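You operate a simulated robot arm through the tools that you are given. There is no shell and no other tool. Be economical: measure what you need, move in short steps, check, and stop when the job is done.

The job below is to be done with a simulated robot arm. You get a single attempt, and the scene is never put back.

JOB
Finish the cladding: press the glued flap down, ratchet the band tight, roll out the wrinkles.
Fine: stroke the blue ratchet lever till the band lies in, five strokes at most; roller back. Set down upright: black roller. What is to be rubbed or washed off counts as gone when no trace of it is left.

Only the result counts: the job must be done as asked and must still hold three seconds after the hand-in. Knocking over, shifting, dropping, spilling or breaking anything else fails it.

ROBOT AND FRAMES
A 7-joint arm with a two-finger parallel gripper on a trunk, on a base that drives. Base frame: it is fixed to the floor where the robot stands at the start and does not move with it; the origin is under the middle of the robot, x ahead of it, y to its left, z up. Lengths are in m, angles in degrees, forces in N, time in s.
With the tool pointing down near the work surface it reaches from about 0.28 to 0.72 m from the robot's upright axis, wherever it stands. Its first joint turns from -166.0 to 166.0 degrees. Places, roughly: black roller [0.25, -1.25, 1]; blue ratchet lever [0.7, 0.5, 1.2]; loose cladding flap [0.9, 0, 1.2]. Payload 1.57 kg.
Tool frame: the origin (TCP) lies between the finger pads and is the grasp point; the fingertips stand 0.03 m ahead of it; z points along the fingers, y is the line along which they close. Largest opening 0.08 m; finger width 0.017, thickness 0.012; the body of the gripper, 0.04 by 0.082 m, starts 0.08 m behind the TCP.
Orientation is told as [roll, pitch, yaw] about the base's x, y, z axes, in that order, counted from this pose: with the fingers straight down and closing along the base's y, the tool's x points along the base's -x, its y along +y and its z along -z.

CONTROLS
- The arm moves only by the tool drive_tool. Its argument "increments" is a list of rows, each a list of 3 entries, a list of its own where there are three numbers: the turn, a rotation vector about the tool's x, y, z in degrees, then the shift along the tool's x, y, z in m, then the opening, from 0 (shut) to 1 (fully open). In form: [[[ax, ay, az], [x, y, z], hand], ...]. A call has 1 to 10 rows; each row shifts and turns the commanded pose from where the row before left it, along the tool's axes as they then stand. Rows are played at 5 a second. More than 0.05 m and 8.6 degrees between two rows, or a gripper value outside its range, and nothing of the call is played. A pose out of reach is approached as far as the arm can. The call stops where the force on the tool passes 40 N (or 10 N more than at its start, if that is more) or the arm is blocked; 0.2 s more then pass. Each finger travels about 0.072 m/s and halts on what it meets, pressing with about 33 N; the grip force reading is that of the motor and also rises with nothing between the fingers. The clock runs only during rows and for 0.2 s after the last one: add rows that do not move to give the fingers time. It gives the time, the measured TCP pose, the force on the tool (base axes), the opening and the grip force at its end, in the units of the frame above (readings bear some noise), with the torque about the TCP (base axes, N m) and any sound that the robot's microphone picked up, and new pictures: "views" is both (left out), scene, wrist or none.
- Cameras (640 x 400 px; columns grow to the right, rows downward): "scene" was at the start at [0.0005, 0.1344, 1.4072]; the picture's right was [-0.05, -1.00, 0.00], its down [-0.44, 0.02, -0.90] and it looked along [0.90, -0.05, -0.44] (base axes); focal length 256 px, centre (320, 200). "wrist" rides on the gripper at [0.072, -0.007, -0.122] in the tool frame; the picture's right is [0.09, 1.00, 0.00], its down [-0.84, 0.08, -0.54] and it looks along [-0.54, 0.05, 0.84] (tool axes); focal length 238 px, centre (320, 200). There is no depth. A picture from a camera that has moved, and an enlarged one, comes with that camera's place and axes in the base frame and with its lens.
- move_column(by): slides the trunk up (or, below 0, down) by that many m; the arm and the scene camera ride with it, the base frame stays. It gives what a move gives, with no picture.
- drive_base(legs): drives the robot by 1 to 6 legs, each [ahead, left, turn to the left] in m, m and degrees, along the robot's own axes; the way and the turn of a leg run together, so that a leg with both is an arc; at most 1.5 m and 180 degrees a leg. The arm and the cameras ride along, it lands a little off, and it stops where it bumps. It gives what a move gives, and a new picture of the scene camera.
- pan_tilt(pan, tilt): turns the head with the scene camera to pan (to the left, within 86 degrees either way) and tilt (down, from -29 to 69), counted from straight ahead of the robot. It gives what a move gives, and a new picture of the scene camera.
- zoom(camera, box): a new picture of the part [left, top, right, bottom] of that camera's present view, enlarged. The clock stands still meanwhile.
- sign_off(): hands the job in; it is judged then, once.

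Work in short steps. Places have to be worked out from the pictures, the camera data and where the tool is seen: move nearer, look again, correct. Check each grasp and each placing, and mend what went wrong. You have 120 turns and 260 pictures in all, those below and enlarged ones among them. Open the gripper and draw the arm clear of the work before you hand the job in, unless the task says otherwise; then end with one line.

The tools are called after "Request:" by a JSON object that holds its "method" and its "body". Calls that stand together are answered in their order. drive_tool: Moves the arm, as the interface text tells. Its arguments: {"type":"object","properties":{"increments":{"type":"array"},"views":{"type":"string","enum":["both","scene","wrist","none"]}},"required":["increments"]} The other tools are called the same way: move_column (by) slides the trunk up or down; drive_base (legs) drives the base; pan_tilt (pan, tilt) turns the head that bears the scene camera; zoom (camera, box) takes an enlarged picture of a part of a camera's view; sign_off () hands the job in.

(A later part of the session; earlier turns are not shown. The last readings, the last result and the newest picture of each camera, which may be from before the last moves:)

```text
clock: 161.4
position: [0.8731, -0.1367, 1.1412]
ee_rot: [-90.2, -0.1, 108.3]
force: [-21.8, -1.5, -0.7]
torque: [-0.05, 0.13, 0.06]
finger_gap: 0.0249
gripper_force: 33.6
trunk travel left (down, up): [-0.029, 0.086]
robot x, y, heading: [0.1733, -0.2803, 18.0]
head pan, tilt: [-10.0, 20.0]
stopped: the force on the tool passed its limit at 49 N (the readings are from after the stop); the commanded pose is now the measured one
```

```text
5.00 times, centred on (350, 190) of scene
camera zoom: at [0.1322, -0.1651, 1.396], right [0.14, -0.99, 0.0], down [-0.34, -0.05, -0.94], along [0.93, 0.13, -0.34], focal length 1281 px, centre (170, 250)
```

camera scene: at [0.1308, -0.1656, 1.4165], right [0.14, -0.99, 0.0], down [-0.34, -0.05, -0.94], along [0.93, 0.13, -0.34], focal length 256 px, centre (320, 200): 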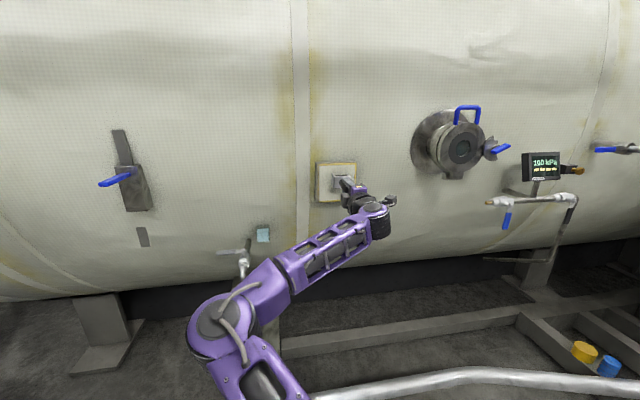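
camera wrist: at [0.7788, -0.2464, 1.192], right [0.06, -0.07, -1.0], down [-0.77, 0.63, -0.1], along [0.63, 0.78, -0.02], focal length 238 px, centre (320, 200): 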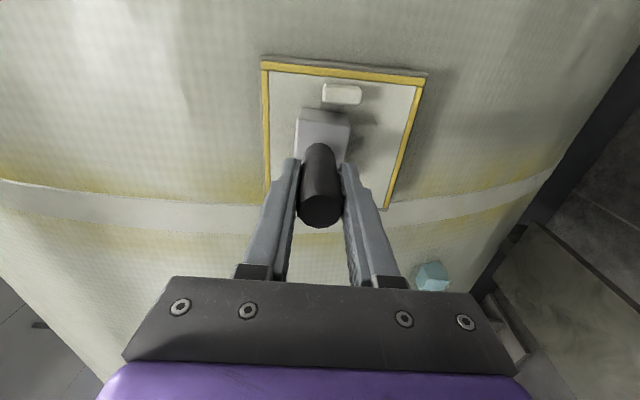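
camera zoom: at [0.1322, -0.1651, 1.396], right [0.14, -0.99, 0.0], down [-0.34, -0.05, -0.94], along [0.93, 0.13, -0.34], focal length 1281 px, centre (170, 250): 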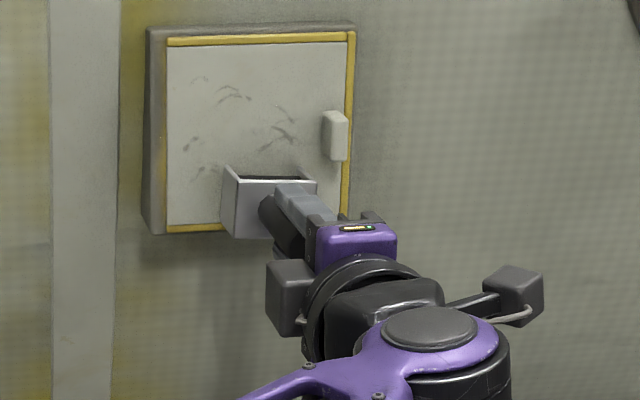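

Too much load on reversal. I ease off about 1.5 mm and roll up again.

Request:
{"method": "drive_tool", "body": {"increments": [[[0, 0, 0], [0, 0, -0.0012], 0]], "views": "none"}}

Request:
{"method": "move_column", "body": {"by": 0.085}}

Request:
{"method": "zoom", "body": {"camera": "scene", "box": [300, 160, 400, 240]}}

```text
clock: 161.8
position: [0.8724, -0.1367, 1.1412]
ee_rot: [-90.3, -0.1, 108.4]
force: [-15.9, -1.6, 0.4]
torque: [0.0, -0.1, 0.02]
finger_gap: 0.0252
gripper_force: 33.0
trunk travel left (down, up): [-0.029, 0.086]
robot x, y, heading: [0.1728, -0.2806, 18.4]
head pan, tilt: [-10.0, 20.0]
```

```text
clock: 162.3
position: [0.8722, -0.1356, 1.1426]
ee_rot: [-89.3, -0.1, 108.4]
force: [-13.2, -0.1, -4.2]
torque: [-0.05, 0.09, 0.02]
finger_gap: 0.0249
gripper_force: 33.1
trunk travel left (down, up): [-0.041, 0.074]
robot x, y, heading: [0.1767, -0.2804, 18.5]
head pan, tilt: [-10.0, 20.0]
stopped: the force on the tool passed its limit at 48 N (the readings are from after the stop); the commanded pose is now the measured one
```

```text
5.00 times, centred on (350, 200) of scene
camera zoom: at [0.133, -0.1649, 1.4078], right [0.14, -0.99, 0.0], down [-0.34, -0.05, -0.94], along [0.93, 0.13, -0.34], focal length 1281 px, centre (170, 200)
```

zoom: 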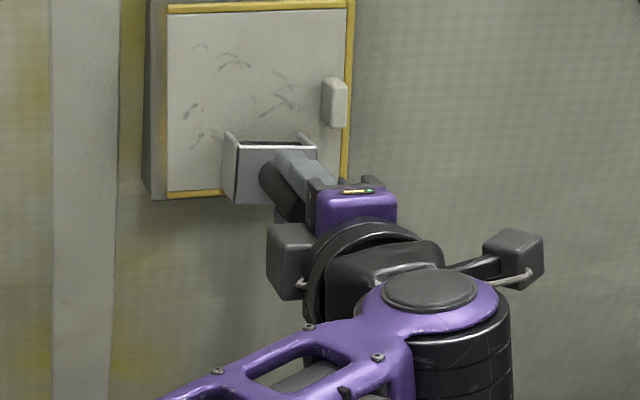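

The trunk moves too abruptly. I use gentle arm steps upward instead, starting slightly to the left to be sure the knob isn't catching.

Request:
{"method": "drive_tool", "body": {"increments": [[[0, 0, 0], [-0.002, -0.002, -0.001], 0], [[0, 0, 0], [0, -0.006, 0], 0], [[0, 0, 0], [0, -0.008, 0], 0], [[0, 0, 0], [0, -0.01, 0], 0], [[0, 0, 0], [0, -0.01, 0], 0], [[0, 0, 0], [0, -0.01, 0], 0], [[0, 0, 0], [0, -0.01, 0], 0], [[0, 0, 0], [0, -0.01, 0], 0], [[0, 0, 0], [0, -0.01, 0], 0]], "views": "wrist"}}

Request:
{"method": "zoom", "body": {"camera": "scene", "box": [300, 150, 400, 230]}}

```text
clock: 164.3
position: [0.8719, -0.1359, 1.2197]
ee_rot: [-89.1, -0.2, 108.4]
force: [-9.1, -2.8, -7.0]
torque: [0.01, 0.39, -0.16]
finger_gap: 0.0249
gripper_force: 33.2
trunk travel left (down, up): [-0.041, 0.074]
robot x, y, heading: [0.172, -0.284, 17.9]
head pan, tilt: [-10.0, 20.0]
camera wrist: at [0.7794, -0.2436, 1.2281], right [0.01, -0.09, -1.0], down [-0.78, 0.62, -0.07], along [0.63, 0.78, -0.06], focal length 238 px, centre (320, 200)
```

wrist: 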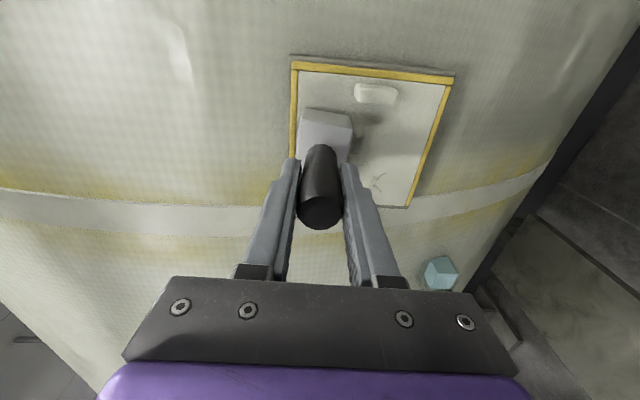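

```text
5.00 times, centred on (350, 190) of scene
camera zoom: at [0.1338, -0.165, 1.4075], right [0.14, -0.99, 0.0], down [-0.34, -0.05, -0.94], along [0.93, 0.13, -0.34], focal length 1281 px, centre (170, 250)
```

zoom: 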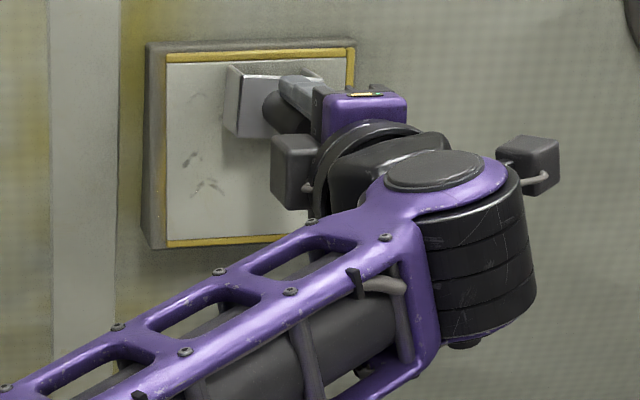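

The upward pass at about 10 N worked well. I lift off, lower the trunk 3.5 cm to give the arm range, and return to the top.

Request:
{"method": "drive_tool", "body": {"increments": [[[0, 0, 0], [0, 0, -0.03], 0]], "views": "none"}}

Request:
{"method": "move_column", "body": {"by": -0.04}}

Request:
{"method": "drive_tool", "body": {"increments": [[[0, 0, 0], [0, -0.025, 0], 0], [[0, 0, 0], [0, -0.023, 0], 0]], "views": "wrist"}}

Request:
{"method": "zoom", "body": {"camera": "wrist", "box": [260, 40, 480, 220]}}

```text
clock: 164.7
position: [0.8462, -0.1459, 1.2197]
ee_rot: [-89.1, 0.0, 108.4]
force: [0.0, -0.5, -1.0]
torque: [-0.01, 0.03, 0.01]
finger_gap: 0.0249
gripper_force: 32.8
trunk travel left (down, up): [-0.041, 0.074]
robot x, y, heading: [0.1708, -0.2842, 18.1]
head pan, tilt: [-10.0, 20.0]
```

```text
clock: 165.5
position: [0.8451, -0.1447, 1.1794]
ee_rot: [-89.0, -0.1, 108.4]
force: [-1.4, 0.4, -1.3]
torque: [-0.01, 0.1, 0.02]
finger_gap: 0.025
gripper_force: 32.8
trunk travel left (down, up): [-0.001, 0.114]
robot x, y, heading: [0.1689, -0.2841, 18.2]
head pan, tilt: [-10.0, 20.0]
```

```text
clock: 166.1
position: [0.8475, -0.1468, 1.2286]
ee_rot: [-88.9, -0.1, 108.4]
force: [0.2, 0.0, -1.9]
torque: [-0.02, 0.08, 0.0]
finger_gap: 0.0251
gripper_force: 32.8
trunk travel left (down, up): [-0.001, 0.114]
robot x, y, heading: [0.1716, -0.2829, 18.0]
head pan, tilt: [-10.0, 20.0]
camera wrist: at [0.7541, -0.253, 1.2361], right [0.01, -0.09, -1.0], down [-0.78, 0.62, -0.07], along [0.63, 0.78, -0.06], focal length 238 px, centre (320, 200)
```

wrist: 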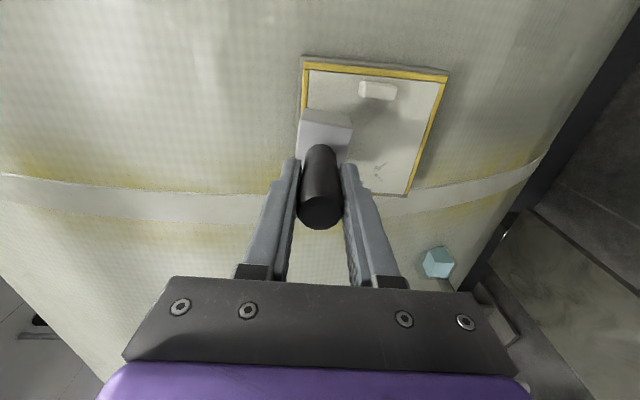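

```text
2.22 times, centred on (370, 130) of wrist
camera zoom: at [0.7541, -0.253, 1.2361], right [0.01, -0.09, -1.0], down [-0.78, 0.62, -0.07], along [0.63, 0.78, -0.06], focal length 530 px, centre (209, 356)
```

zoom: 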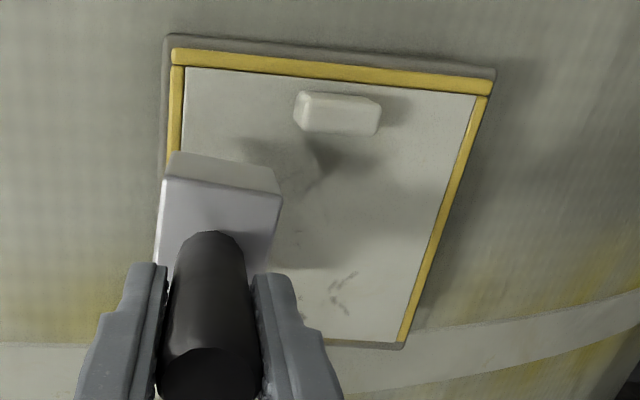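

Strip B looks clear. I shift 38 mm left to strip A and approach to contact.

Request:
{"method": "drive_tool", "body": {"increments": [[[0, 0, 0], [-0.038, 0, 0], 0], [[0, 0, 0], [0, 0, 0.015], 0], [[0, 0, 0], [0, 0, 0.006], 0], [[0, 0, 0], [0, 0, 0.002], 0], [[0, 0, 0], [0, 0, 0.001], 0], [[0, 0, 0], [0, 0, 0.001], 0]], "views": "none"}}

```text
clock: 167.5
position: [0.859, -0.1008, 1.2261]
ee_rot: [-89.1, -0.1, 108.4]
force: [0.2, 0.4, -1.7]
torque: [-0.02, 0.02, 0.05]
finger_gap: 0.025
gripper_force: 32.8
trunk travel left (down, up): [-0.001, 0.114]
robot x, y, heading: [0.1743, -0.2814, 18.2]
head pan, tilt: [-10.0, 20.0]
```

Almost touching; a few more fine steps.

Request:
{"method": "drive_tool", "body": {"increments": [[[0, 0, 0], [0, 0, 0.0015], 0], [[0, 0, 0], [0, 0, 0.001], 0], [[0, 0, 0], [0, 0, 0.001], 0]], "views": "none"}}

```text
clock: 168.3
position: [0.8603, -0.1001, 1.227]
ee_rot: [-89.1, -0.1, 108.3]
force: [-10.2, -1.6, -5.6]
torque: [-0.03, 0.3, -0.17]
finger_gap: 0.0252
gripper_force: 32.8
trunk travel left (down, up): [-0.001, 0.114]
robot x, y, heading: [0.1714, -0.2843, 17.9]
head pan, tilt: [-10.0, 20.0]
```

10 N contact. Rolling down strip A.

Request:
{"method": "drive_tool", "body": {"increments": [[[0, 0, 0], [0, 0.01, 0.0004], 0], [[0, 0, 0], [0, 0.01, 0.0004], 0], [[0, 0, 0], [0, 0.01, 0.0005], 0], [[0, 0, 0], [0, 0.01, 0.0005], 0], [[0, 0, 0], [0, 0.01, 0.0005], 0], [[0, 0, 0], [0, 0.01, 0.0005], 0], [[0, 0, 0], [0, 0.01, 0.0005], 0], [[0, 0, 0], [0, 0.01, 0.0005], 0], [[0, 0, 0], [0, 0.01, 0.0005], 0]], "views": "none"}}

Request:
{"method": "zoom", "body": {"camera": "scene", "box": [300, 120, 400, 200]}}

```text
clock: 170.3
position: [0.8606, -0.0995, 1.1394]
ee_rot: [-89.3, -0.1, 108.4]
force: [-21.5, -6.2, 14.1]
torque: [0.4, -1.33, -0.12]
finger_gap: 0.0248
gripper_force: 33.0
trunk travel left (down, up): [-0.001, 0.114]
robot x, y, heading: [0.1748, -0.2825, 18.3]
head pan, tilt: [-10.0, 20.0]
```

```text
5.00 times, centred on (350, 160) of scene
camera zoom: at [0.1308, -0.1659, 1.3676], right [0.14, -0.99, 0.0], down [-0.34, -0.05, -0.94], along [0.93, 0.13, -0.34], focal length 1281 px, centre (170, 400)
```

zoom: 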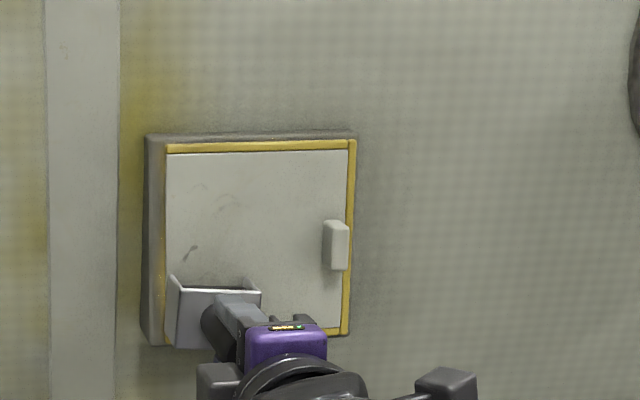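

Nearly all gone except a spot at the left edge and faint traces. I roll back up shifted 4 mm left.

Request:
{"method": "drive_tool", "body": {"increments": [[[0, 0, 0], [-0.002, -0.004, -0.0015], 0], [[0, 0, 0], [-0.002, -0.008, 0], 0], [[0, 0, 0], [-0.001, -0.01, -0.0002], 0], [[0, 0, 0], [0, -0.01, -0.0003], 0], [[0, 0, 0], [0, -0.01, -0.0003], 0], [[0, 0, 0], [0, -0.01, -0.0003], 0], [[0, 0, 0], [0, -0.01, -0.0003], 0], [[0, 0, 0], [0, -0.01, -0.0003], 0], [[0, 0, 0], [0, -0.01, -0.0003], 0], [[0, 0, 0], [0, -0.006, -0.0002], 0]], "views": "none"}}

Request:
{"method": "zoom", "body": {"camera": "scene", "box": [300, 120, 400, 200]}}

```text
clock: 171.1
position: [0.8598, -0.0996, 1.1459]
ee_rot: [-88.1, 0.0, 108.1]
force: [-11.6, -4.8, -3.1]
torque: [-0.03, -0.06, 0.25]
finger_gap: 0.0252
gripper_force: 32.2
trunk travel left (down, up): [-0.001, 0.114]
robot x, y, heading: [0.1739, -0.2797, 17.9]
head pan, tilt: [-10.0, 20.0]
stopped in row 3: the force on the tool passed its limit at 46 N (the readings are from after the stop); the commanded pose is now the measured one
```

```text
5.00 times, centred on (350, 160) of scene
camera zoom: at [0.1332, -0.1655, 1.3675], right [0.14, -0.99, 0.0], down [-0.34, -0.05, -0.94], along [0.93, 0.13, -0.34], focal length 1281 px, centre (170, 400)
```

zoom: 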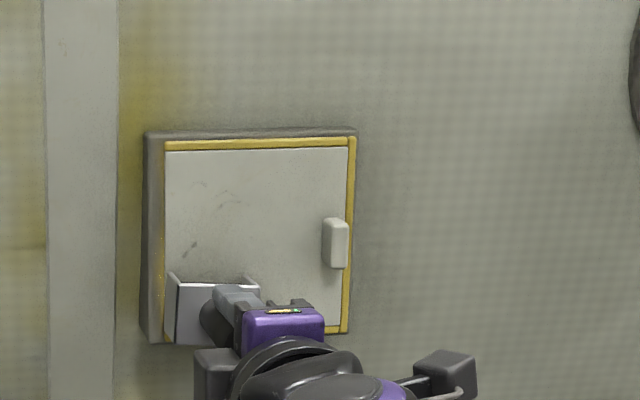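

Reversing under load spikes the force. I lift off, go back to the top 5 mm further left, and make another down pass.

Request:
{"method": "drive_tool", "body": {"increments": [[[0, 0, 0], [0, 0, -0.015], 0], [[0, 0, 0], [-0.006, -0.04, 0], 0], [[0, 0, 0], [0, -0.045, 0], 0], [[0, 0, 0], [0, 0, 0.01], 0], [[0, 0, 0], [0, 0, 0.003], 0], [[0, 0, 0], [0, 0, 0.001], 0], [[0, 0, 0], [0, 0, 0.001], 0]], "views": "none"}}

Request:
{"method": "zoom", "body": {"camera": "scene", "box": [300, 120, 400, 200]}}

```text
clock: 172.7
position: [0.8587, -0.093, 1.2305]
ee_rot: [-88.2, 0.0, 108.0]
force: [-27.2, -3.9, -5.8]
torque: [-0.12, 0.44, 0.36]
finger_gap: 0.0247
gripper_force: 33.4
trunk travel left (down, up): [-0.001, 0.114]
robot x, y, heading: [0.1726, -0.2819, 18.1]
head pan, tilt: [-10.0, 20.0]
```

```text
5.00 times, centred on (350, 160) of scene
camera zoom: at [0.1315, -0.1654, 1.3674], right [0.14, -0.99, 0.0], down [-0.34, -0.05, -0.94], along [0.93, 0.13, -0.34], focal length 1281 px, centre (170, 400)
```

zoom: 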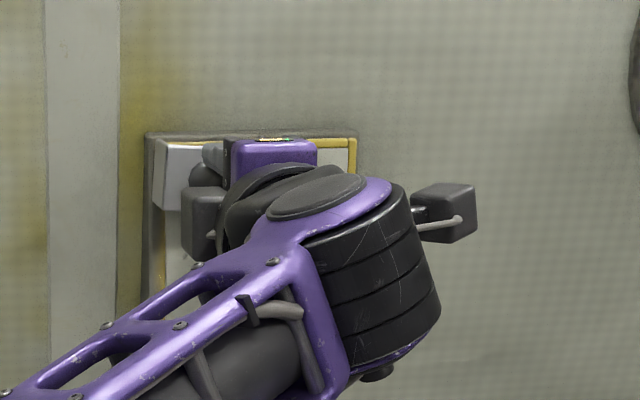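

27 N is more than needed; I ease off 1.2 mm and roll down.

Request:
{"method": "drive_tool", "body": {"increments": [[[0, 0, 0], [0, 0.002, -0.0012], 0], [[0, 0, 0], [0, 0.01, 0.0003], 0], [[0, 0, 0], [0, 0.01, 0.0005], 0], [[0, 0, 0], [0, 0.01, 0.0005], 0], [[0, 0, 0], [0, 0.01, 0.0005], 0], [[0, 0, 0], [0, 0.01, 0.0005], 0], [[0, 0, 0], [0, 0.01, 0.0005], 0], [[0, 0, 0], [0, 0.01, 0.0005], 0], [[0, 0, 0], [0, 0.01, 0.0005], 0], [[0, 0, 0], [0, 0.01, 0.0005], 0]], "views": "none"}}

Request:
{"method": "zoom", "body": {"camera": "scene", "box": [310, 125, 380, 195]}}

```text
clock: 174.9
position: [0.859, -0.0931, 1.1437]
ee_rot: [-88.7, 0.1, 108.0]
force: [-28.9, -10.2, 18.2]
torque: [0.53, -1.7, -0.06]
finger_gap: 0.0251
gripper_force: 33.3
trunk travel left (down, up): [-0.001, 0.114]
robot x, y, heading: [0.1758, -0.2831, 18.2]
head pan, tilt: [-10.0, 20.0]
```

```text
5.71 times, centred on (345, 160) of scene
camera zoom: at [0.1295, -0.1666, 1.3677], right [0.14, -0.99, 0.0], down [-0.33, -0.05, -0.94], along [0.93, 0.13, -0.34], focal length 1464 px, centre (177, 429)
```

zoom: 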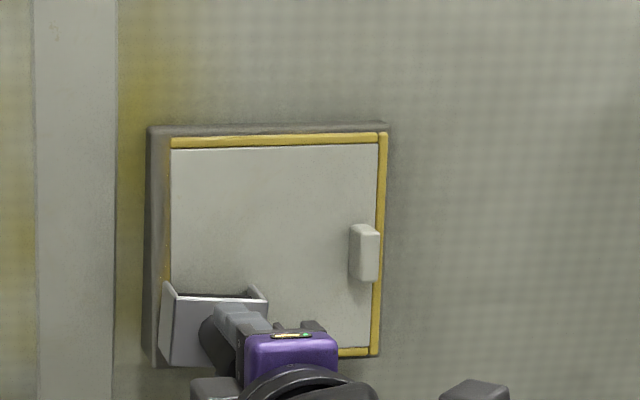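

The flap looks clean. I lift off and inspect it closely from both cameras.

Request:
{"method": "drive_tool", "body": {"increments": [[[0, 0, 0], [0, 0, -0.03], 0], [[0, 0, 0], [0.02, 0.02, -0.04], 0], [[0, 0, 0], [0, 0, -0.04], 0]], "views": "wrist"}}

Request:
{"method": "zoom", "body": {"camera": "scene", "box": [325, 135, 365, 175]}}

Request:
{"method": "zoom", "body": {"camera": "wrist", "box": [200, 30, 360, 180]}}

```text
clock: 175.7
position: [0.7662, -0.1438, 1.1188]
ee_rot: [-88.1, 0.0, 108.0]
force: [0.6, -0.6, -1.2]
torque: [-0.01, 0.04, 0.01]
finger_gap: 0.0247
gripper_force: 32.7
trunk travel left (down, up): [-0.001, 0.114]
robot x, y, heading: [0.1737, -0.2824, 18.1]
head pan, tilt: [-10.0, 20.0]
camera wrist: at [0.6716, -0.2488, 1.1308], right [0.0, -0.1, -1.0], down [-0.78, 0.63, -0.06], along [0.63, 0.77, -0.08], focal length 238 px, centre (320, 200)
```

wrist: 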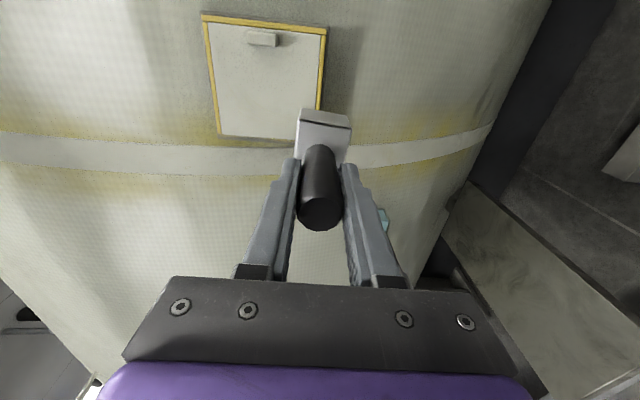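

```text
10.00 times, centred on (345, 155) of scene
camera zoom: at [0.1347, -0.165, 1.3675], right [0.14, -0.99, 0.0], down [-0.34, -0.05, -0.94], along [0.93, 0.13, -0.34], focal length 2562 px, centre (70, 650)
```

zoom: 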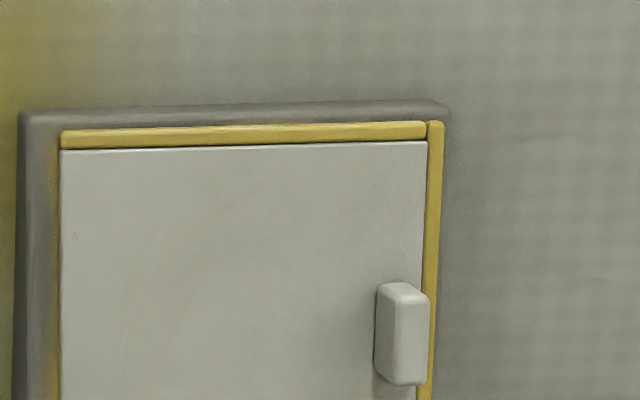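

```text
2.67 times, centred on (280, 105) of wrist
camera zoom: at [0.6716, -0.2488, 1.1308], right [0.0, -0.1, -1.0], down [-0.78, 0.63, -0.06], along [0.63, 0.77, -0.08], focal length 636 px, centre (427, 453)
```

zoom: 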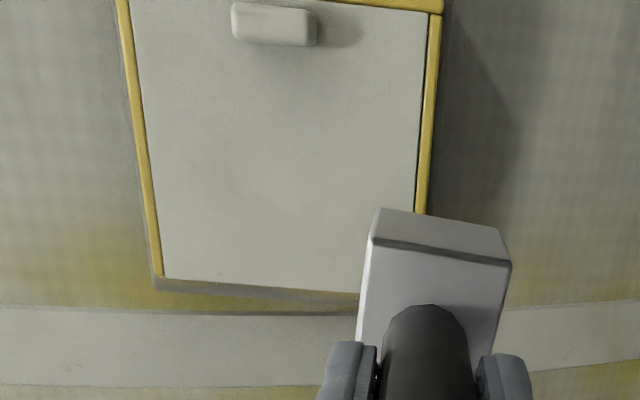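

Looks clean; I check the lower part and enhance the suspect areas.

Request:
{"method": "zoom", "body": {"camera": "scene", "box": [325, 150, 365, 190]}}

Request:
{"method": "zoom", "body": {"camera": "scene", "box": [325, 145, 350, 165]}}

Request:
{"method": "zoom", "body": {"camera": "wrist", "box": [210, 20, 320, 140]}}

```text
10.00 times, centred on (345, 170) of scene
camera zoom: at [0.1347, -0.165, 1.3675], right [0.14, -0.99, 0.0], down [-0.34, -0.05, -0.94], along [0.93, 0.13, -0.34], focal length 2562 px, centre (70, 500)
```

zoom: 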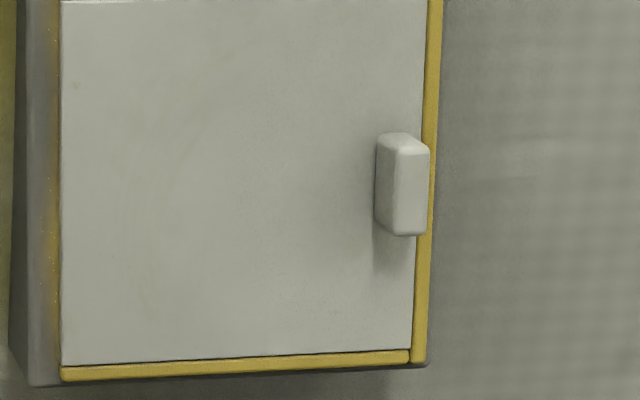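

```text
16.00 times, centred on (338, 155) of scene
camera zoom: at [0.1347, -0.165, 1.3675], right [0.14, -0.99, 0.0], down [-0.34, -0.05, -0.94], along [0.93, 0.13, -0.34], focal length 4098 px, centre (40, 920)
```

zoom: 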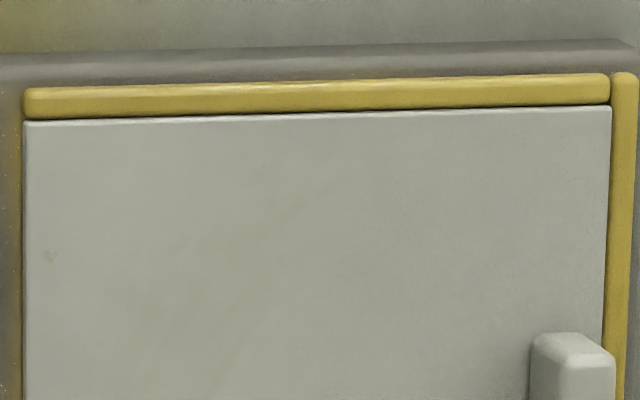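

```text
3.33 times, centred on (265, 80) of wrist
camera zoom: at [0.6716, -0.2488, 1.1308], right [0.0, -0.1, -1.0], down [-0.78, 0.63, -0.06], along [0.63, 0.77, -0.08], focal length 794 px, centre (503, 600)
```

zoom: 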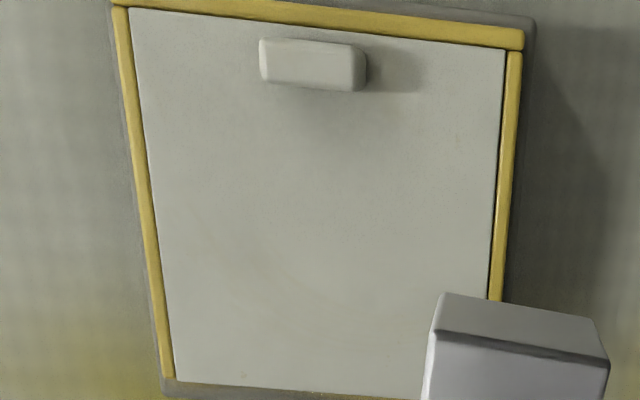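

One tiny speck remains near the left edge (z ≈ 1.215), just outside the roller's coverage. I make one more pass 8 mm further left.

Request:
{"method": "drive_tool", "body": {"increments": [[[0, 0, 0], [-0.015, -0.045, 0], 0], [[0, 0, 0], [-0.014, -0.045, 0], 0], [[0, 0, 0], [0, -0.027, 0.03], 0], [[0, 0, 0], [0, 0, 0.04], 0], [[0, 0, 0], [0, 0, 0.023], 0], [[0, 0, 0], [0, 0, 0.003], 0], [[0, 0, 0], [0, 0, 0.002], 0], [[0, 0, 0], [0, 0, 0.001], 0]], "views": "wrist"}}

```text
clock: 177.5
position: [0.8524, -0.0849, 1.2362]
ee_rot: [-88.1, -0.1, 108.1]
force: [0.0, 0.0, -1.7]
torque: [-0.04, 0.06, -0.01]
finger_gap: 0.0248
gripper_force: 33.4
trunk travel left (down, up): [-0.001, 0.114]
robot x, y, heading: [0.1724, -0.2843, 18.2]
head pan, tilt: [-10.0, 20.0]
camera wrist: at [0.7593, -0.1918, 1.2465], right [0.0, -0.1, -1.0], down [-0.78, 0.63, -0.06], along [0.63, 0.77, -0.08], focal length 238 px, centre (320, 200)
```

wrist: 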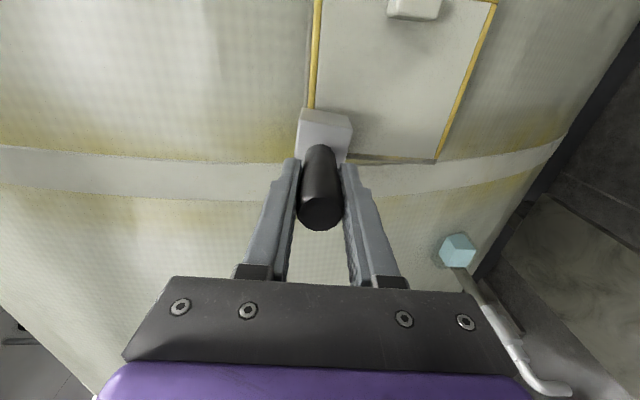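

Just short of contact. I press gently and roll down through the speck.

Request:
{"method": "drive_tool", "body": {"increments": [[[0, 0, 0], [0, 0, 0.0015], 0], [[0, 0, 0], [0, 0, 0.001], 0], [[0, 0, 0], [0, 0, 0.001], 0], [[0, 0, 0], [0, 0.01, 0.0006], 0], [[0, 0, 0], [0, 0.01, 0.0006], 0], [[0, 0, 0], [0, 0.01, 0.0005], 0], [[0, 0, 0], [0, 0.01, 0.0005], 0], [[0, 0, 0], [0, 0.01, 0.0005], 0], [[0, 0, 0], [0, 0.01, 0.0005], 0]], "views": "none"}}

Request:
{"method": "drive_tool", "body": {"increments": [[[0, 0, 0], [0, 0, -0.03], 0], [[0, 0, 0], [0.02, 0.03, -0.03], 0], [[0, 0, 0], [0.02, 0.02, -0.04], 0]], "views": "scene"}}

Request:
{"method": "zoom", "body": {"camera": "scene", "box": [322, 145, 362, 175]}}

Request:
{"method": "zoom", "body": {"camera": "scene", "box": [325, 145, 350, 165]}}

```text
clock: 179.5
position: [0.8562, -0.086, 1.1752]
ee_rot: [-88.2, 0.0, 108.0]
force: [-1.9, 0.2, 1.1]
torque: [-0.02, -0.1, -0.02]
finger_gap: 0.0249
gripper_force: 32.4
trunk travel left (down, up): [-0.001, 0.114]
robot x, y, heading: [0.1733, -0.2836, 18.2]
head pan, tilt: [-10.0, 20.0]
```

```text
clock: 180.3
position: [0.7719, -0.1528, 1.1311]
ee_rot: [-88.1, 0.1, 108.1]
force: [-0.4, 0.3, -1.6]
torque: [-0.02, 0.03, -0.01]
finger_gap: 0.025
gripper_force: 33.0
trunk travel left (down, up): [-0.001, 0.114]
robot x, y, heading: [0.174, -0.284, 18.2]
head pan, tilt: [-10.0, 20.0]
camera scene: at [0.1345, -0.1649, 1.3676], right [0.14, -0.99, 0.0], down [-0.34, -0.05, -0.94], along [0.93, 0.13, -0.34], focal length 256 px, centre (320, 200)
```

scene: 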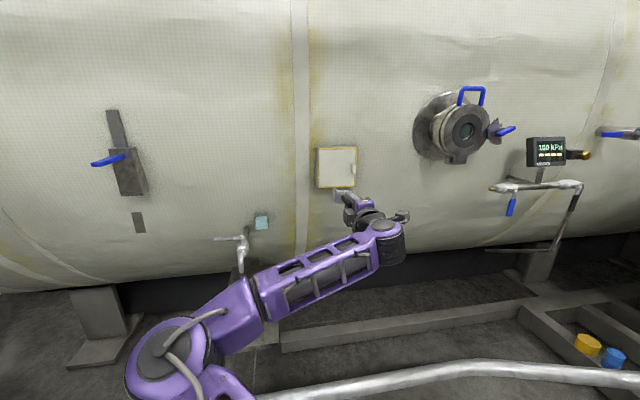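

```text
13.33 times, centred on (342, 160) of scene
camera zoom: at [0.1345, -0.1649, 1.3676], right [0.14, -0.99, 0.0], down [-0.34, -0.05, -0.94], along [0.93, 0.13, -0.34], focal length 3415 px, centre (27, 733)
```

zoom: 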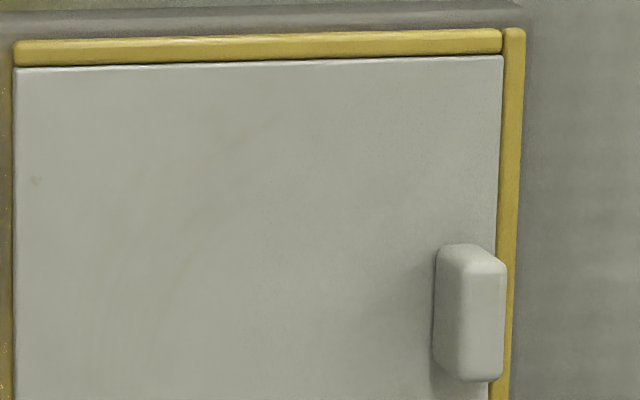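

```text
16.00 times, centred on (338, 155) of scene
camera zoom: at [0.1345, -0.1649, 1.3676], right [0.14, -0.99, 0.0], down [-0.34, -0.05, -0.94], along [0.93, 0.13, -0.34], focal length 4098 px, centre (40, 920)
```

zoom: 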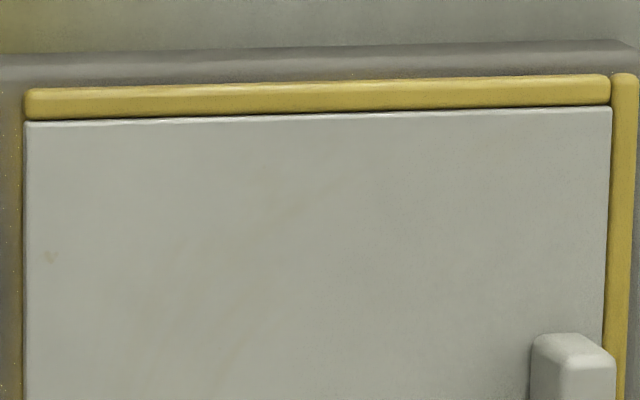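

The speck faded, so it is a real trace and that pass was too light. I repeat with firmer pressure.

Request:
{"method": "drive_tool", "body": {"increments": [[[0, 0, 0], [-0.02, -0.035, 0], 0], [[0, 0, 0], [-0.02, -0.035, 0], 0], [[0, 0, 0], [0, -0.035, 0.03], 0], [[0, 0, 0], [0, 0, 0.04], 0], [[0, 0, 0], [0, 0, 0.024], 0], [[0, 0, 0], [0, 0, 0.004], 0], [[0, 0, 0], [0, 0, 0.002], 0], [[0, 0, 0], [0, 0, 0.0015], 0]], "views": "none"}}

Request:
{"method": "drive_tool", "body": {"increments": [[[0, 0, 0], [0, 0.005, 0.001], 0], [[0, 0, 0], [0, 0.008, 0.0006], 0], [[0, 0, 0], [0, 0.008, 0.0006], 0], [[0, 0, 0], [0, 0.008, 0.0006], 0], [[0, 0, 0], [0, 0.008, 0.0006], 0], [[0, 0, 0], [0, 0.008, 0.0005], 0], [[0, 0, 0], [0, 0.008, 0.0005], 0], [[0, 0, 0], [0, 0.008, 0.0005], 0]], "views": "none"}}

Request:
{"method": "zoom", "body": {"camera": "scene", "box": [322, 145, 362, 175]}}

```text
clock: 182.1
position: [0.857, -0.0833, 1.231]
ee_rot: [-88.1, 0.1, 108.1]
force: [-22.9, -2.7, -2.1]
torque: [-0.03, 0.0, -0.02]
finger_gap: 0.0248
gripper_force: 33.3
trunk travel left (down, up): [-0.001, 0.114]
robot x, y, heading: [0.1727, -0.2818, 18.1]
head pan, tilt: [-10.0, 20.0]
stopped in row 8: the force on the tool passed its limit at 43 N (the readings are from after the stop); the commanded pose is now the measured one
```

```text
clock: 183.9
position: [0.856, -0.0848, 1.1747]
ee_rot: [-88.6, 0.1, 107.9]
force: [-30.5, -8.6, 21.0]
torque: [0.5, -1.72, -0.2]
finger_gap: 0.0251
gripper_force: 33.1
trunk travel left (down, up): [-0.001, 0.114]
robot x, y, heading: [0.1732, -0.2848, 18.1]
head pan, tilt: [-10.0, 20.0]
```

```text
13.33 times, centred on (342, 160) of scene
camera zoom: at [0.1287, -0.1668, 1.3677], right [0.14, -0.99, 0.0], down [-0.33, -0.05, -0.94], along [0.93, 0.13, -0.34], focal length 3415 px, centre (27, 733)
```

zoom: 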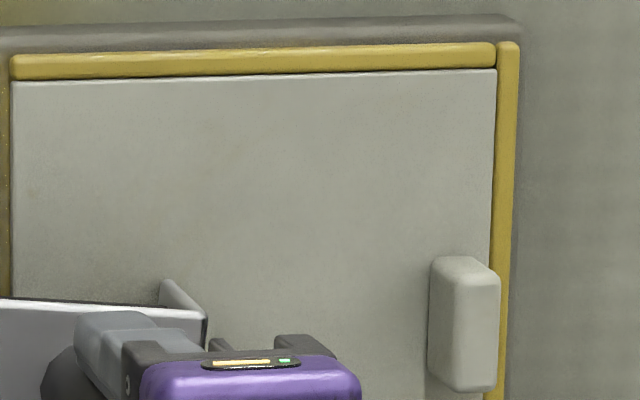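

The speck is gone. I lift off and do a final full check of the flap.

Request:
{"method": "drive_tool", "body": {"increments": [[[0, 0, 0], [0, 0, -0.03], 0], [[0, 0, 0], [0.03, 0.02, -0.03], 0], [[0, 0, 0], [0.02, 0.01, -0.04], 0], [[0, 0, 0], [0, 0, -0.04], 0]], "views": "wrist"}}

Request:
{"method": "zoom", "body": {"camera": "scene", "box": [322, 140, 362, 170]}}

Request:
{"method": "zoom", "body": {"camera": "scene", "box": [322, 162, 362, 192]}}

Request:
{"method": "zoom", "body": {"camera": "wrist", "box": [200, 20, 340, 150]}}

```text
clock: 184.9
position: [0.7431, -0.1719, 1.1395]
ee_rot: [-88.0, -0.1, 108.1]
force: [0.5, -0.8, -1.9]
torque: [-0.05, 0.02, 0.03]
finger_gap: 0.0247
gripper_force: 33.3
trunk travel left (down, up): [-0.001, 0.114]
robot x, y, heading: [0.1736, -0.2818, 18.4]
head pan, tilt: [-10.0, 20.0]
camera wrist: at [0.6493, -0.2785, 1.1507], right [-0.01, -0.1, -1.0], down [-0.78, 0.63, -0.06], along [0.63, 0.77, -0.08], focal length 238 px, centre (320, 200)
```

wrist: 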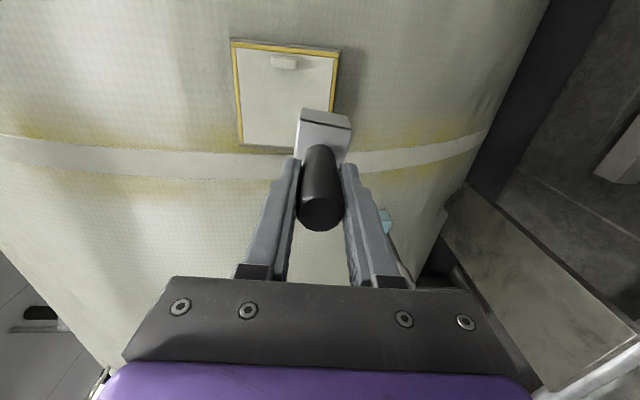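

```text
13.33 times, centred on (342, 155) of scene
camera zoom: at [0.134, -0.1651, 1.3675], right [0.14, -0.99, 0.0], down [-0.34, -0.05, -0.94], along [0.93, 0.13, -0.34], focal length 3415 px, centre (27, 800)
```

zoom: 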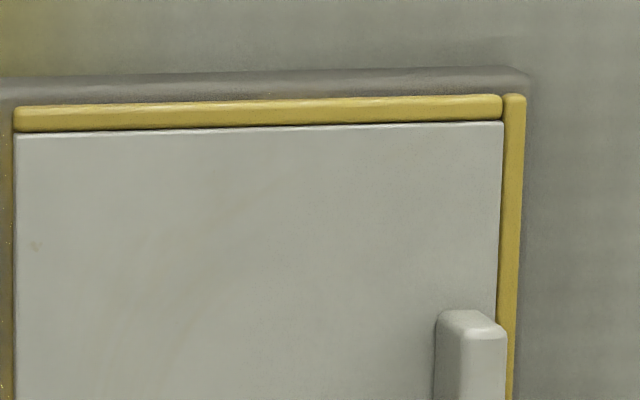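

```text
13.33 times, centred on (342, 177) of scene
camera zoom: at [0.134, -0.1651, 1.3675], right [0.14, -0.99, 0.0], down [-0.34, -0.05, -0.94], along [0.93, 0.13, -0.34], focal length 3415 px, centre (27, 507)
```

zoom: 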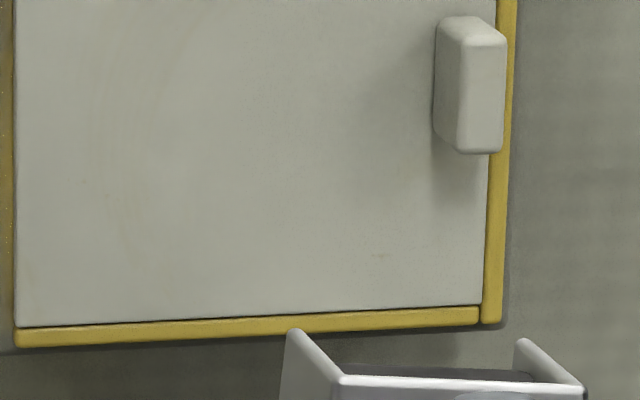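

```text
3.08 times, centred on (270, 85) of wrist
camera zoom: at [0.6493, -0.2785, 1.1507], right [-0.01, -0.1, -1.0], down [-0.78, 0.63, -0.06], along [0.63, 0.77, -0.08], focal length 733 px, centre (474, 554)
```

zoom: 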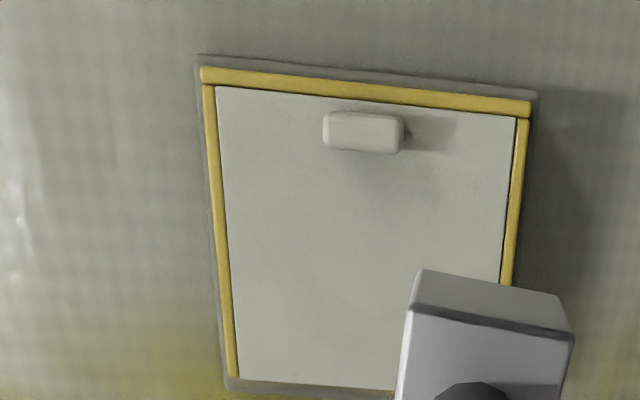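

Two very faint traces remain, one at the lower right near the knob and one at the far left. I give each one more firm pass, lower right first.

Request:
{"method": "drive_tool", "body": {"increments": [[[0, 0, 0], [0.008, -0.024, 0], 0], [[0, 0, 0], [0, 0, 0.045], 0], [[0, 0, 0], [0, 0, 0.045], 0], [[0, 0, 0], [0, 0, 0.036], 0], [[0, 0, 0], [0, 0, 0.004], 0], [[0, 0, 0], [0, 0, 0.002], 0], [[0, 0, 0], [0, 0, 0.001], 0], [[0, 0, 0], [0, 0, 0.001], 0]], "views": "none"}}

Request:
{"method": "drive_tool", "body": {"increments": [[[0, 0, 0], [0, 0.004, 0.0008], 0], [[0, 0, 0], [0, 0.007, 0.0006], 0], [[0, 0, 0], [0, 0.007, 0.0006], 0], [[0, 0, 0], [0, 0.007, 0.0006], 0], [[0, 0, 0], [0, 0.007, 0.0006], 0]], "views": "none"}}

Request:
{"method": "drive_tool", "body": {"increments": [[[0, 0, 0], [0, 0, -0.03], 0], [[0, 0, 0], [-0.03, -0.03, -0.01], 0], [[0, 0, 0], [-0.028, -0.03, 0], 0], [[0, 0, 0], [0, -0.042, 0], 0]], "views": "none"}}

Request:
{"method": "zoom", "body": {"camera": "scene", "box": [322, 162, 362, 192]}}

```text
clock: 186.7
position: [0.8737, -0.1399, 1.1621]
ee_rot: [-88.1, -0.1, 108.1]
force: [0.3, 0.3, -1.2]
torque: [-0.03, 0.09, 0.03]
finger_gap: 0.0246
gripper_force: 33.1
trunk travel left (down, up): [-0.001, 0.114]
robot x, y, heading: [0.1701, -0.2815, 18.4]
head pan, tilt: [-10.0, 20.0]
```

```text
clock: 187.9
position: [0.8744, -0.1393, 1.1324]
ee_rot: [-88.1, 0.0, 108.1]
force: [-3.2, -1.3, 1.4]
torque: [0.14, -0.27, 0.02]
finger_gap: 0.0249
gripper_force: 32.5
trunk travel left (down, up): [-0.001, 0.114]
robot x, y, heading: [0.1732, -0.2833, 18.1]
head pan, tilt: [-10.0, 20.0]
```

```text
clock: 188.9
position: [0.8212, -0.0935, 1.2356]
ee_rot: [-87.9, 0.0, 108.1]
force: [0.2, 0.4, -2.3]
torque: [-0.03, 0.1, 0.0]
finger_gap: 0.0245
gripper_force: 33.4
trunk travel left (down, up): [-0.001, 0.114]
robot x, y, heading: [0.1727, -0.2821, 18.3]
head pan, tilt: [-10.0, 20.0]
```

```text
13.33 times, centred on (342, 177) of scene
camera zoom: at [0.134, -0.165, 1.3675], right [0.14, -0.99, 0.0], down [-0.34, -0.05, -0.94], along [0.93, 0.13, -0.34], focal length 3415 px, centre (27, 507)
```

zoom: 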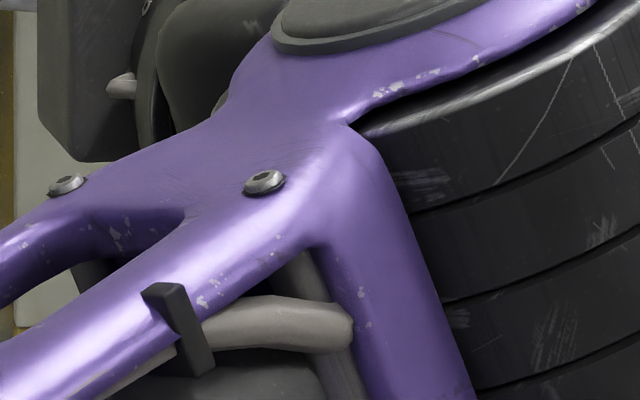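

The lower-right pass was too light. I do the left pass firmly now, then redo the lower right.

Request:
{"method": "drive_tool", "body": {"increments": [[[0, 0, 0], [0, 0, 0.025], 0], [[0, 0, 0], [0, 0, 0.008], 0], [[0, 0, 0], [0, 0, 0.002], 0], [[0, 0, 0], [0, 0, 0.001], 0], [[0, 0, 0], [0, 0, 0.001], 0]], "views": "none"}}

Request:
{"method": "drive_tool", "body": {"increments": [[[0, 0, 0], [0, 0.006, 0.0008], 0], [[0, 0, 0], [0, 0.008, 0.0006], 0], [[0, 0, 0], [0, 0.008, 0.0006], 0], [[0, 0, 0], [0, 0.008, 0.0006], 0], [[0, 0, 0], [0, 0.008, 0.0006], 0], [[0, 0, 0], [0, 0.008, 0.0005], 0]], "views": "none"}}

Request:
{"method": "drive_tool", "body": {"increments": [[[0, 0, 0], [0, 0, -0.035], 0], [[0, 0, 0], [0.03, 0.016, 0], 0], [[0, 0, 0], [0.0295, 0, 0], 0], [[0, 0, 0], [0, 0, 0.03], 0]], "views": "none"}}

Request:
{"method": "zoom", "body": {"camera": "scene", "box": [322, 140, 362, 170]}}

```text
clock: 190.1
position: [0.8576, -0.0841, 1.2336]
ee_rot: [-88.0, -0.1, 108.1]
force: [-18.0, -3.6, -6.8]
torque: [-0.12, 0.46, 0.04]
finger_gap: 0.0248
gripper_force: 33.0
trunk travel left (down, up): [-0.001, 0.114]
robot x, y, heading: [0.1722, -0.2835, 18.2]
head pan, tilt: [-10.0, 20.0]
```

```text
clock: 191.5
position: [0.8569, -0.0852, 1.1898]
ee_rot: [-88.3, 0.0, 108.1]
force: [-18.2, -6.3, 13.8]
torque: [0.31, -1.16, -0.13]
finger_gap: 0.0247
gripper_force: 32.7
trunk travel left (down, up): [-0.001, 0.114]
robot x, y, heading: [0.1721, -0.2827, 18.1]
head pan, tilt: [-10.0, 20.0]
```

```text
clock: 192.5
position: [0.8742, -0.1409, 1.1667]
ee_rot: [-87.9, 0.0, 108.1]
force: [1.2, 0.0, -0.9]
torque: [-0.04, 0.11, 0.01]
finger_gap: 0.0247
gripper_force: 33.0
trunk travel left (down, up): [-0.001, 0.114]
robot x, y, heading: [0.1716, -0.2827, 18.1]
head pan, tilt: [-10.0, 20.0]
```

```text
13.33 times, centred on (342, 155) of scene
camera zoom: at [0.1337, -0.1652, 1.3675], right [0.14, -0.99, 0.0], down [-0.34, -0.05, -0.94], along [0.93, 0.13, -0.34], focal length 3415 px, centre (27, 800)
```

zoom: 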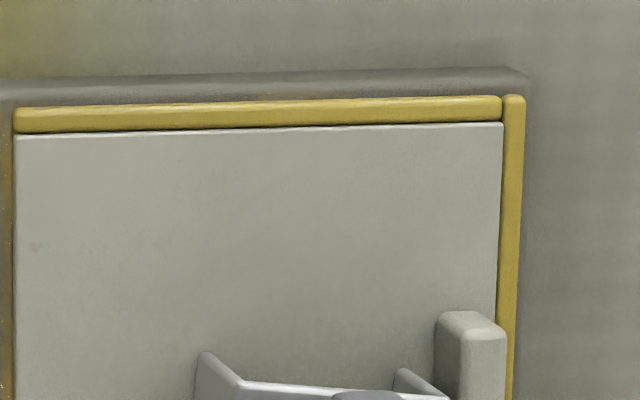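

The left trace is practically gone. Now a firm lower-right pass from here.

Request:
{"method": "drive_tool", "body": {"increments": [[[0, 0, 0], [0, 0, 0.0015], 0], [[0, 0, 0], [0, 0, 0.001], 0], [[0, 0, 0], [0, 0.004, 0.001], 0], [[0, 0, 0], [0, 0.006, 0.0008], 0], [[0, 0, 0], [0, 0.007, 0.0008], 0], [[0, 0, 0], [0, 0.007, 0.0007], 0], [[0, 0, 0], [0, 0.007, 0.0006], 0], [[0, 0, 0], [0, 0.006, 0.0005], 0]], "views": "none"}}

Request:
{"method": "drive_tool", "body": {"increments": [[[0, 0, 0], [0, 0, -0.03], 0], [[0, 0, 0], [0, 0.02, -0.04], 0], [[0, 0, 0], [0, 0, -0.04], 0], [[0, 0, 0], [0, 0, -0.04], 0]], "views": "wrist"}}

Request:
{"method": "zoom", "body": {"camera": "scene", "box": [322, 162, 362, 192]}}

Request:
{"method": "zoom", "body": {"camera": "scene", "box": [317, 142, 367, 182]}}

```text
clock: 194.3
position: [0.8752, -0.1425, 1.1354]
ee_rot: [-88.2, 0.0, 107.9]
force: [-19.1, -7.9, 14.3]
torque: [0.41, -1.19, -0.11]
finger_gap: 0.0247
gripper_force: 33.8
trunk travel left (down, up): [-0.001, 0.114]
robot x, y, heading: [0.174, -0.2831, 18.2]
head pan, tilt: [-10.0, 20.0]
```

```text
clock: 195.3
position: [0.7363, -0.1842, 1.1158]
ee_rot: [-87.9, 0.1, 108.1]
force: [-0.5, -0.6, -1.8]
torque: [-0.02, 0.07, 0.0]
finger_gap: 0.0247
gripper_force: 32.7
trunk travel left (down, up): [-0.001, 0.114]
robot x, y, heading: [0.1721, -0.2849, 18.2]
head pan, tilt: [-10.0, 20.0]
camera wrist: at [0.6425, -0.2912, 1.1267], right [-0.01, -0.1, -1.0], down [-0.78, 0.63, -0.06], along [0.63, 0.77, -0.08], focal length 238 px, centre (320, 200)
```

wrist: 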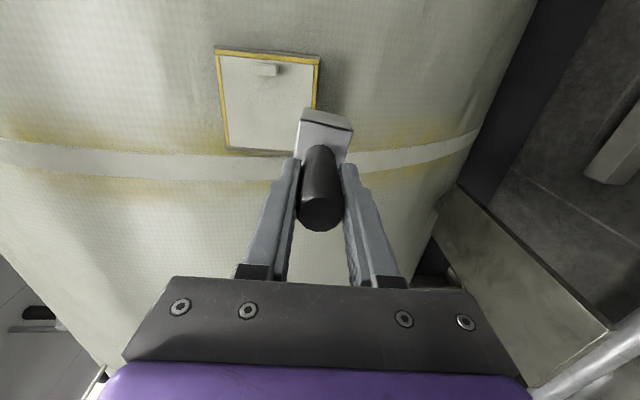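

```text
13.33 times, centred on (342, 177) of scene
camera zoom: at [0.134, -0.1651, 1.3675], right [0.14, -0.99, 0.0], down [-0.34, -0.05, -0.94], along [0.93, 0.13, -0.34], focal length 3415 px, centre (27, 507)
```

zoom: 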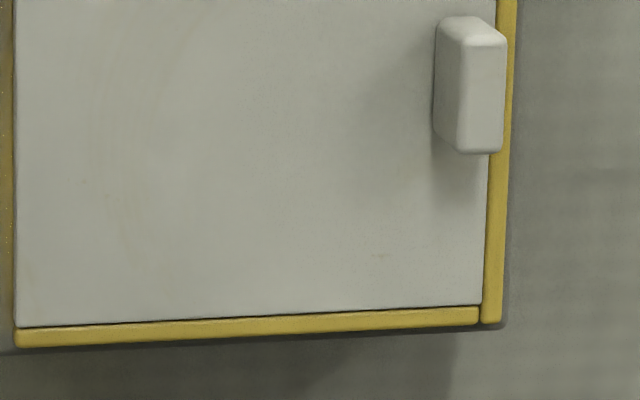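

```text
10.00 times, centred on (342, 162) of scene
camera zoom: at [0.134, -0.1651, 1.3675], right [0.14, -0.99, 0.0], down [-0.34, -0.05, -0.94], along [0.93, 0.13, -0.34], focal length 2562 px, centre (100, 580)
```

zoom: 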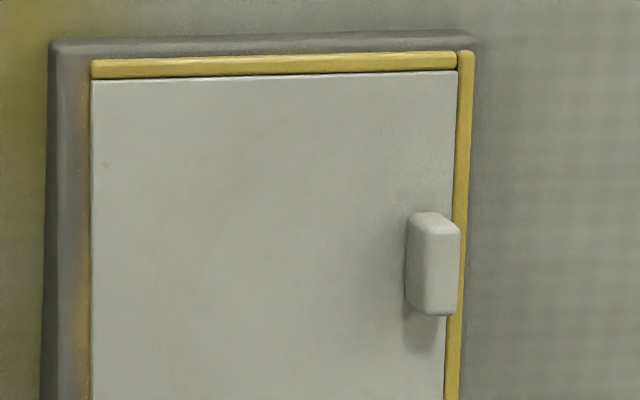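

The last specks don't change under firm rolling, so they belong to the flap's surface; all wrinkles are out. Now I return the roller: raise the trunk, roll the tool back and pitch it down.

Request:
{"method": "move_column", "body": {"by": 0.049}}

Request:
{"method": "drive_tool", "body": {"increments": [[[0, 0, 8.5], [0, 0, -0.01], 0], [[0, 0, 8.5], [0, 0, -0.01], 0], [[0, 0, 8.5], [0, 0, 0], 0], [[0, 0, 8.5], [0, 0, 0], 0], [[0, 0, 8.5], [0, 0, 0], 0], [[0, 0, 8.5], [0, 0, 0], 0], [[0, 0, 8.5], [0, 0, 0], 0], [[0, 0, 8.5], [0, 0, 0], 0], [[0, 0, 8.5], [0, 0, 0], 0], [[0, 0, 8.5], [0, 0, 0], 0]], "views": "none"}}

Request:
{"method": "drive_tool", "body": {"increments": [[[0, 0, 5], [0, 0, 0], 0], [[0, 8.5, 0], [0, 0, 0], 0], [[0, 8.5, 0], [0, 0, 0], 0], [[0, 8.5, 0], [0, 0, 0], 0], [[0, 8.5, 0], [0, 0, 0], 0], [[0, 8.5, 0], [0, 0, 0], 0], [[0, 8.5, 0], [0, 0, 0], 0], [[0, 8.5, 0], [0, 0, 0], 0], [[0, 8.5, 0], [0, 0, 0], 0], [[0, 8.5, 0], [0, 0, 0], 0]], "views": "both"}}

```text
clock: 196.2
position: [0.7368, -0.1842, 1.166]
ee_rot: [-87.9, 0.0, 108.2]
force: [0.1, -0.8, -1.3]
torque: [-0.03, 0.06, 0.02]
finger_gap: 0.0249
gripper_force: 33.1
trunk travel left (down, up): [-0.05, 0.065]
robot x, y, heading: [0.1734, -0.2816, 18.2]
head pan, tilt: [-10.0, 20.0]
```

```text
clock: 198.4
position: [0.7171, -0.191, 1.1665]
ee_rot: [-66.7, -84.8, 85.0]
force: [0.2, 0.5, -1.7]
torque: [-0.05, 0.02, 0.01]
finger_gap: 0.0247
gripper_force: 33.0
trunk travel left (down, up): [-0.05, 0.065]
robot x, y, heading: [0.172, -0.2839, 18.1]
head pan, tilt: [-10.0, 20.0]
```

```text
clock: 200.6
position: [0.7166, -0.191, 1.166]
ee_rot: [0.0, -11.3, 18.0]
force: [-0.3, 0.4, -2.1]
torque: [-0.02, -0.01, 0.0]
finger_gap: 0.0245
gripper_force: 33.2
trunk travel left (down, up): [-0.05, 0.065]
robot x, y, heading: [0.1697, -0.2828, 18.2]
head pan, tilt: [-10.0, 20.0]
camera scene: at [0.1337, -0.1652, 1.4165], right [0.14, -0.99, 0.0], down [-0.34, -0.05, -0.94], along [0.93, 0.13, -0.34], focal length 256 px, centre (320, 200)
camera wrist: at [0.6284, -0.2275, 1.2707], right [-0.39, 0.92, -0.02], down [0.65, 0.29, 0.7], along [0.65, 0.26, -0.72], focal length 238 px, centre (320, 200)
```

scene: 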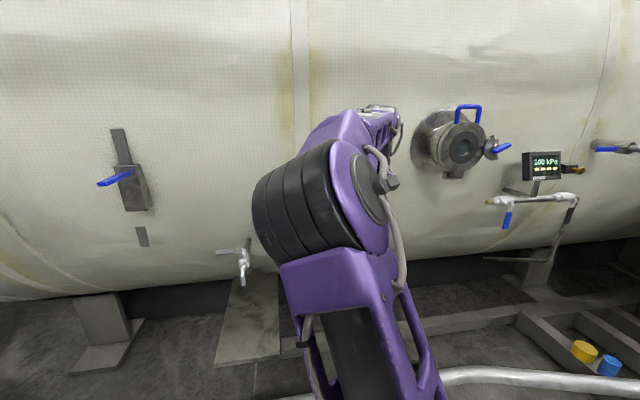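
wrist: 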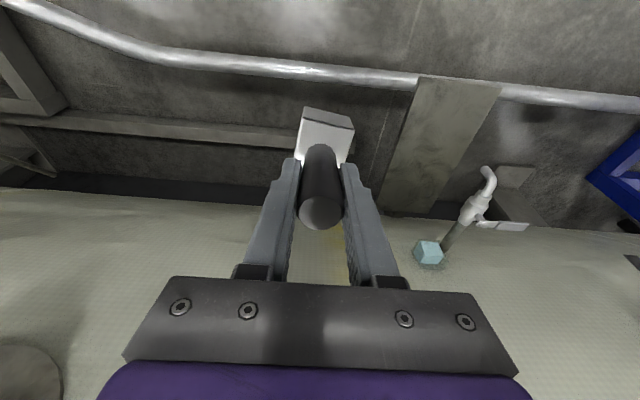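

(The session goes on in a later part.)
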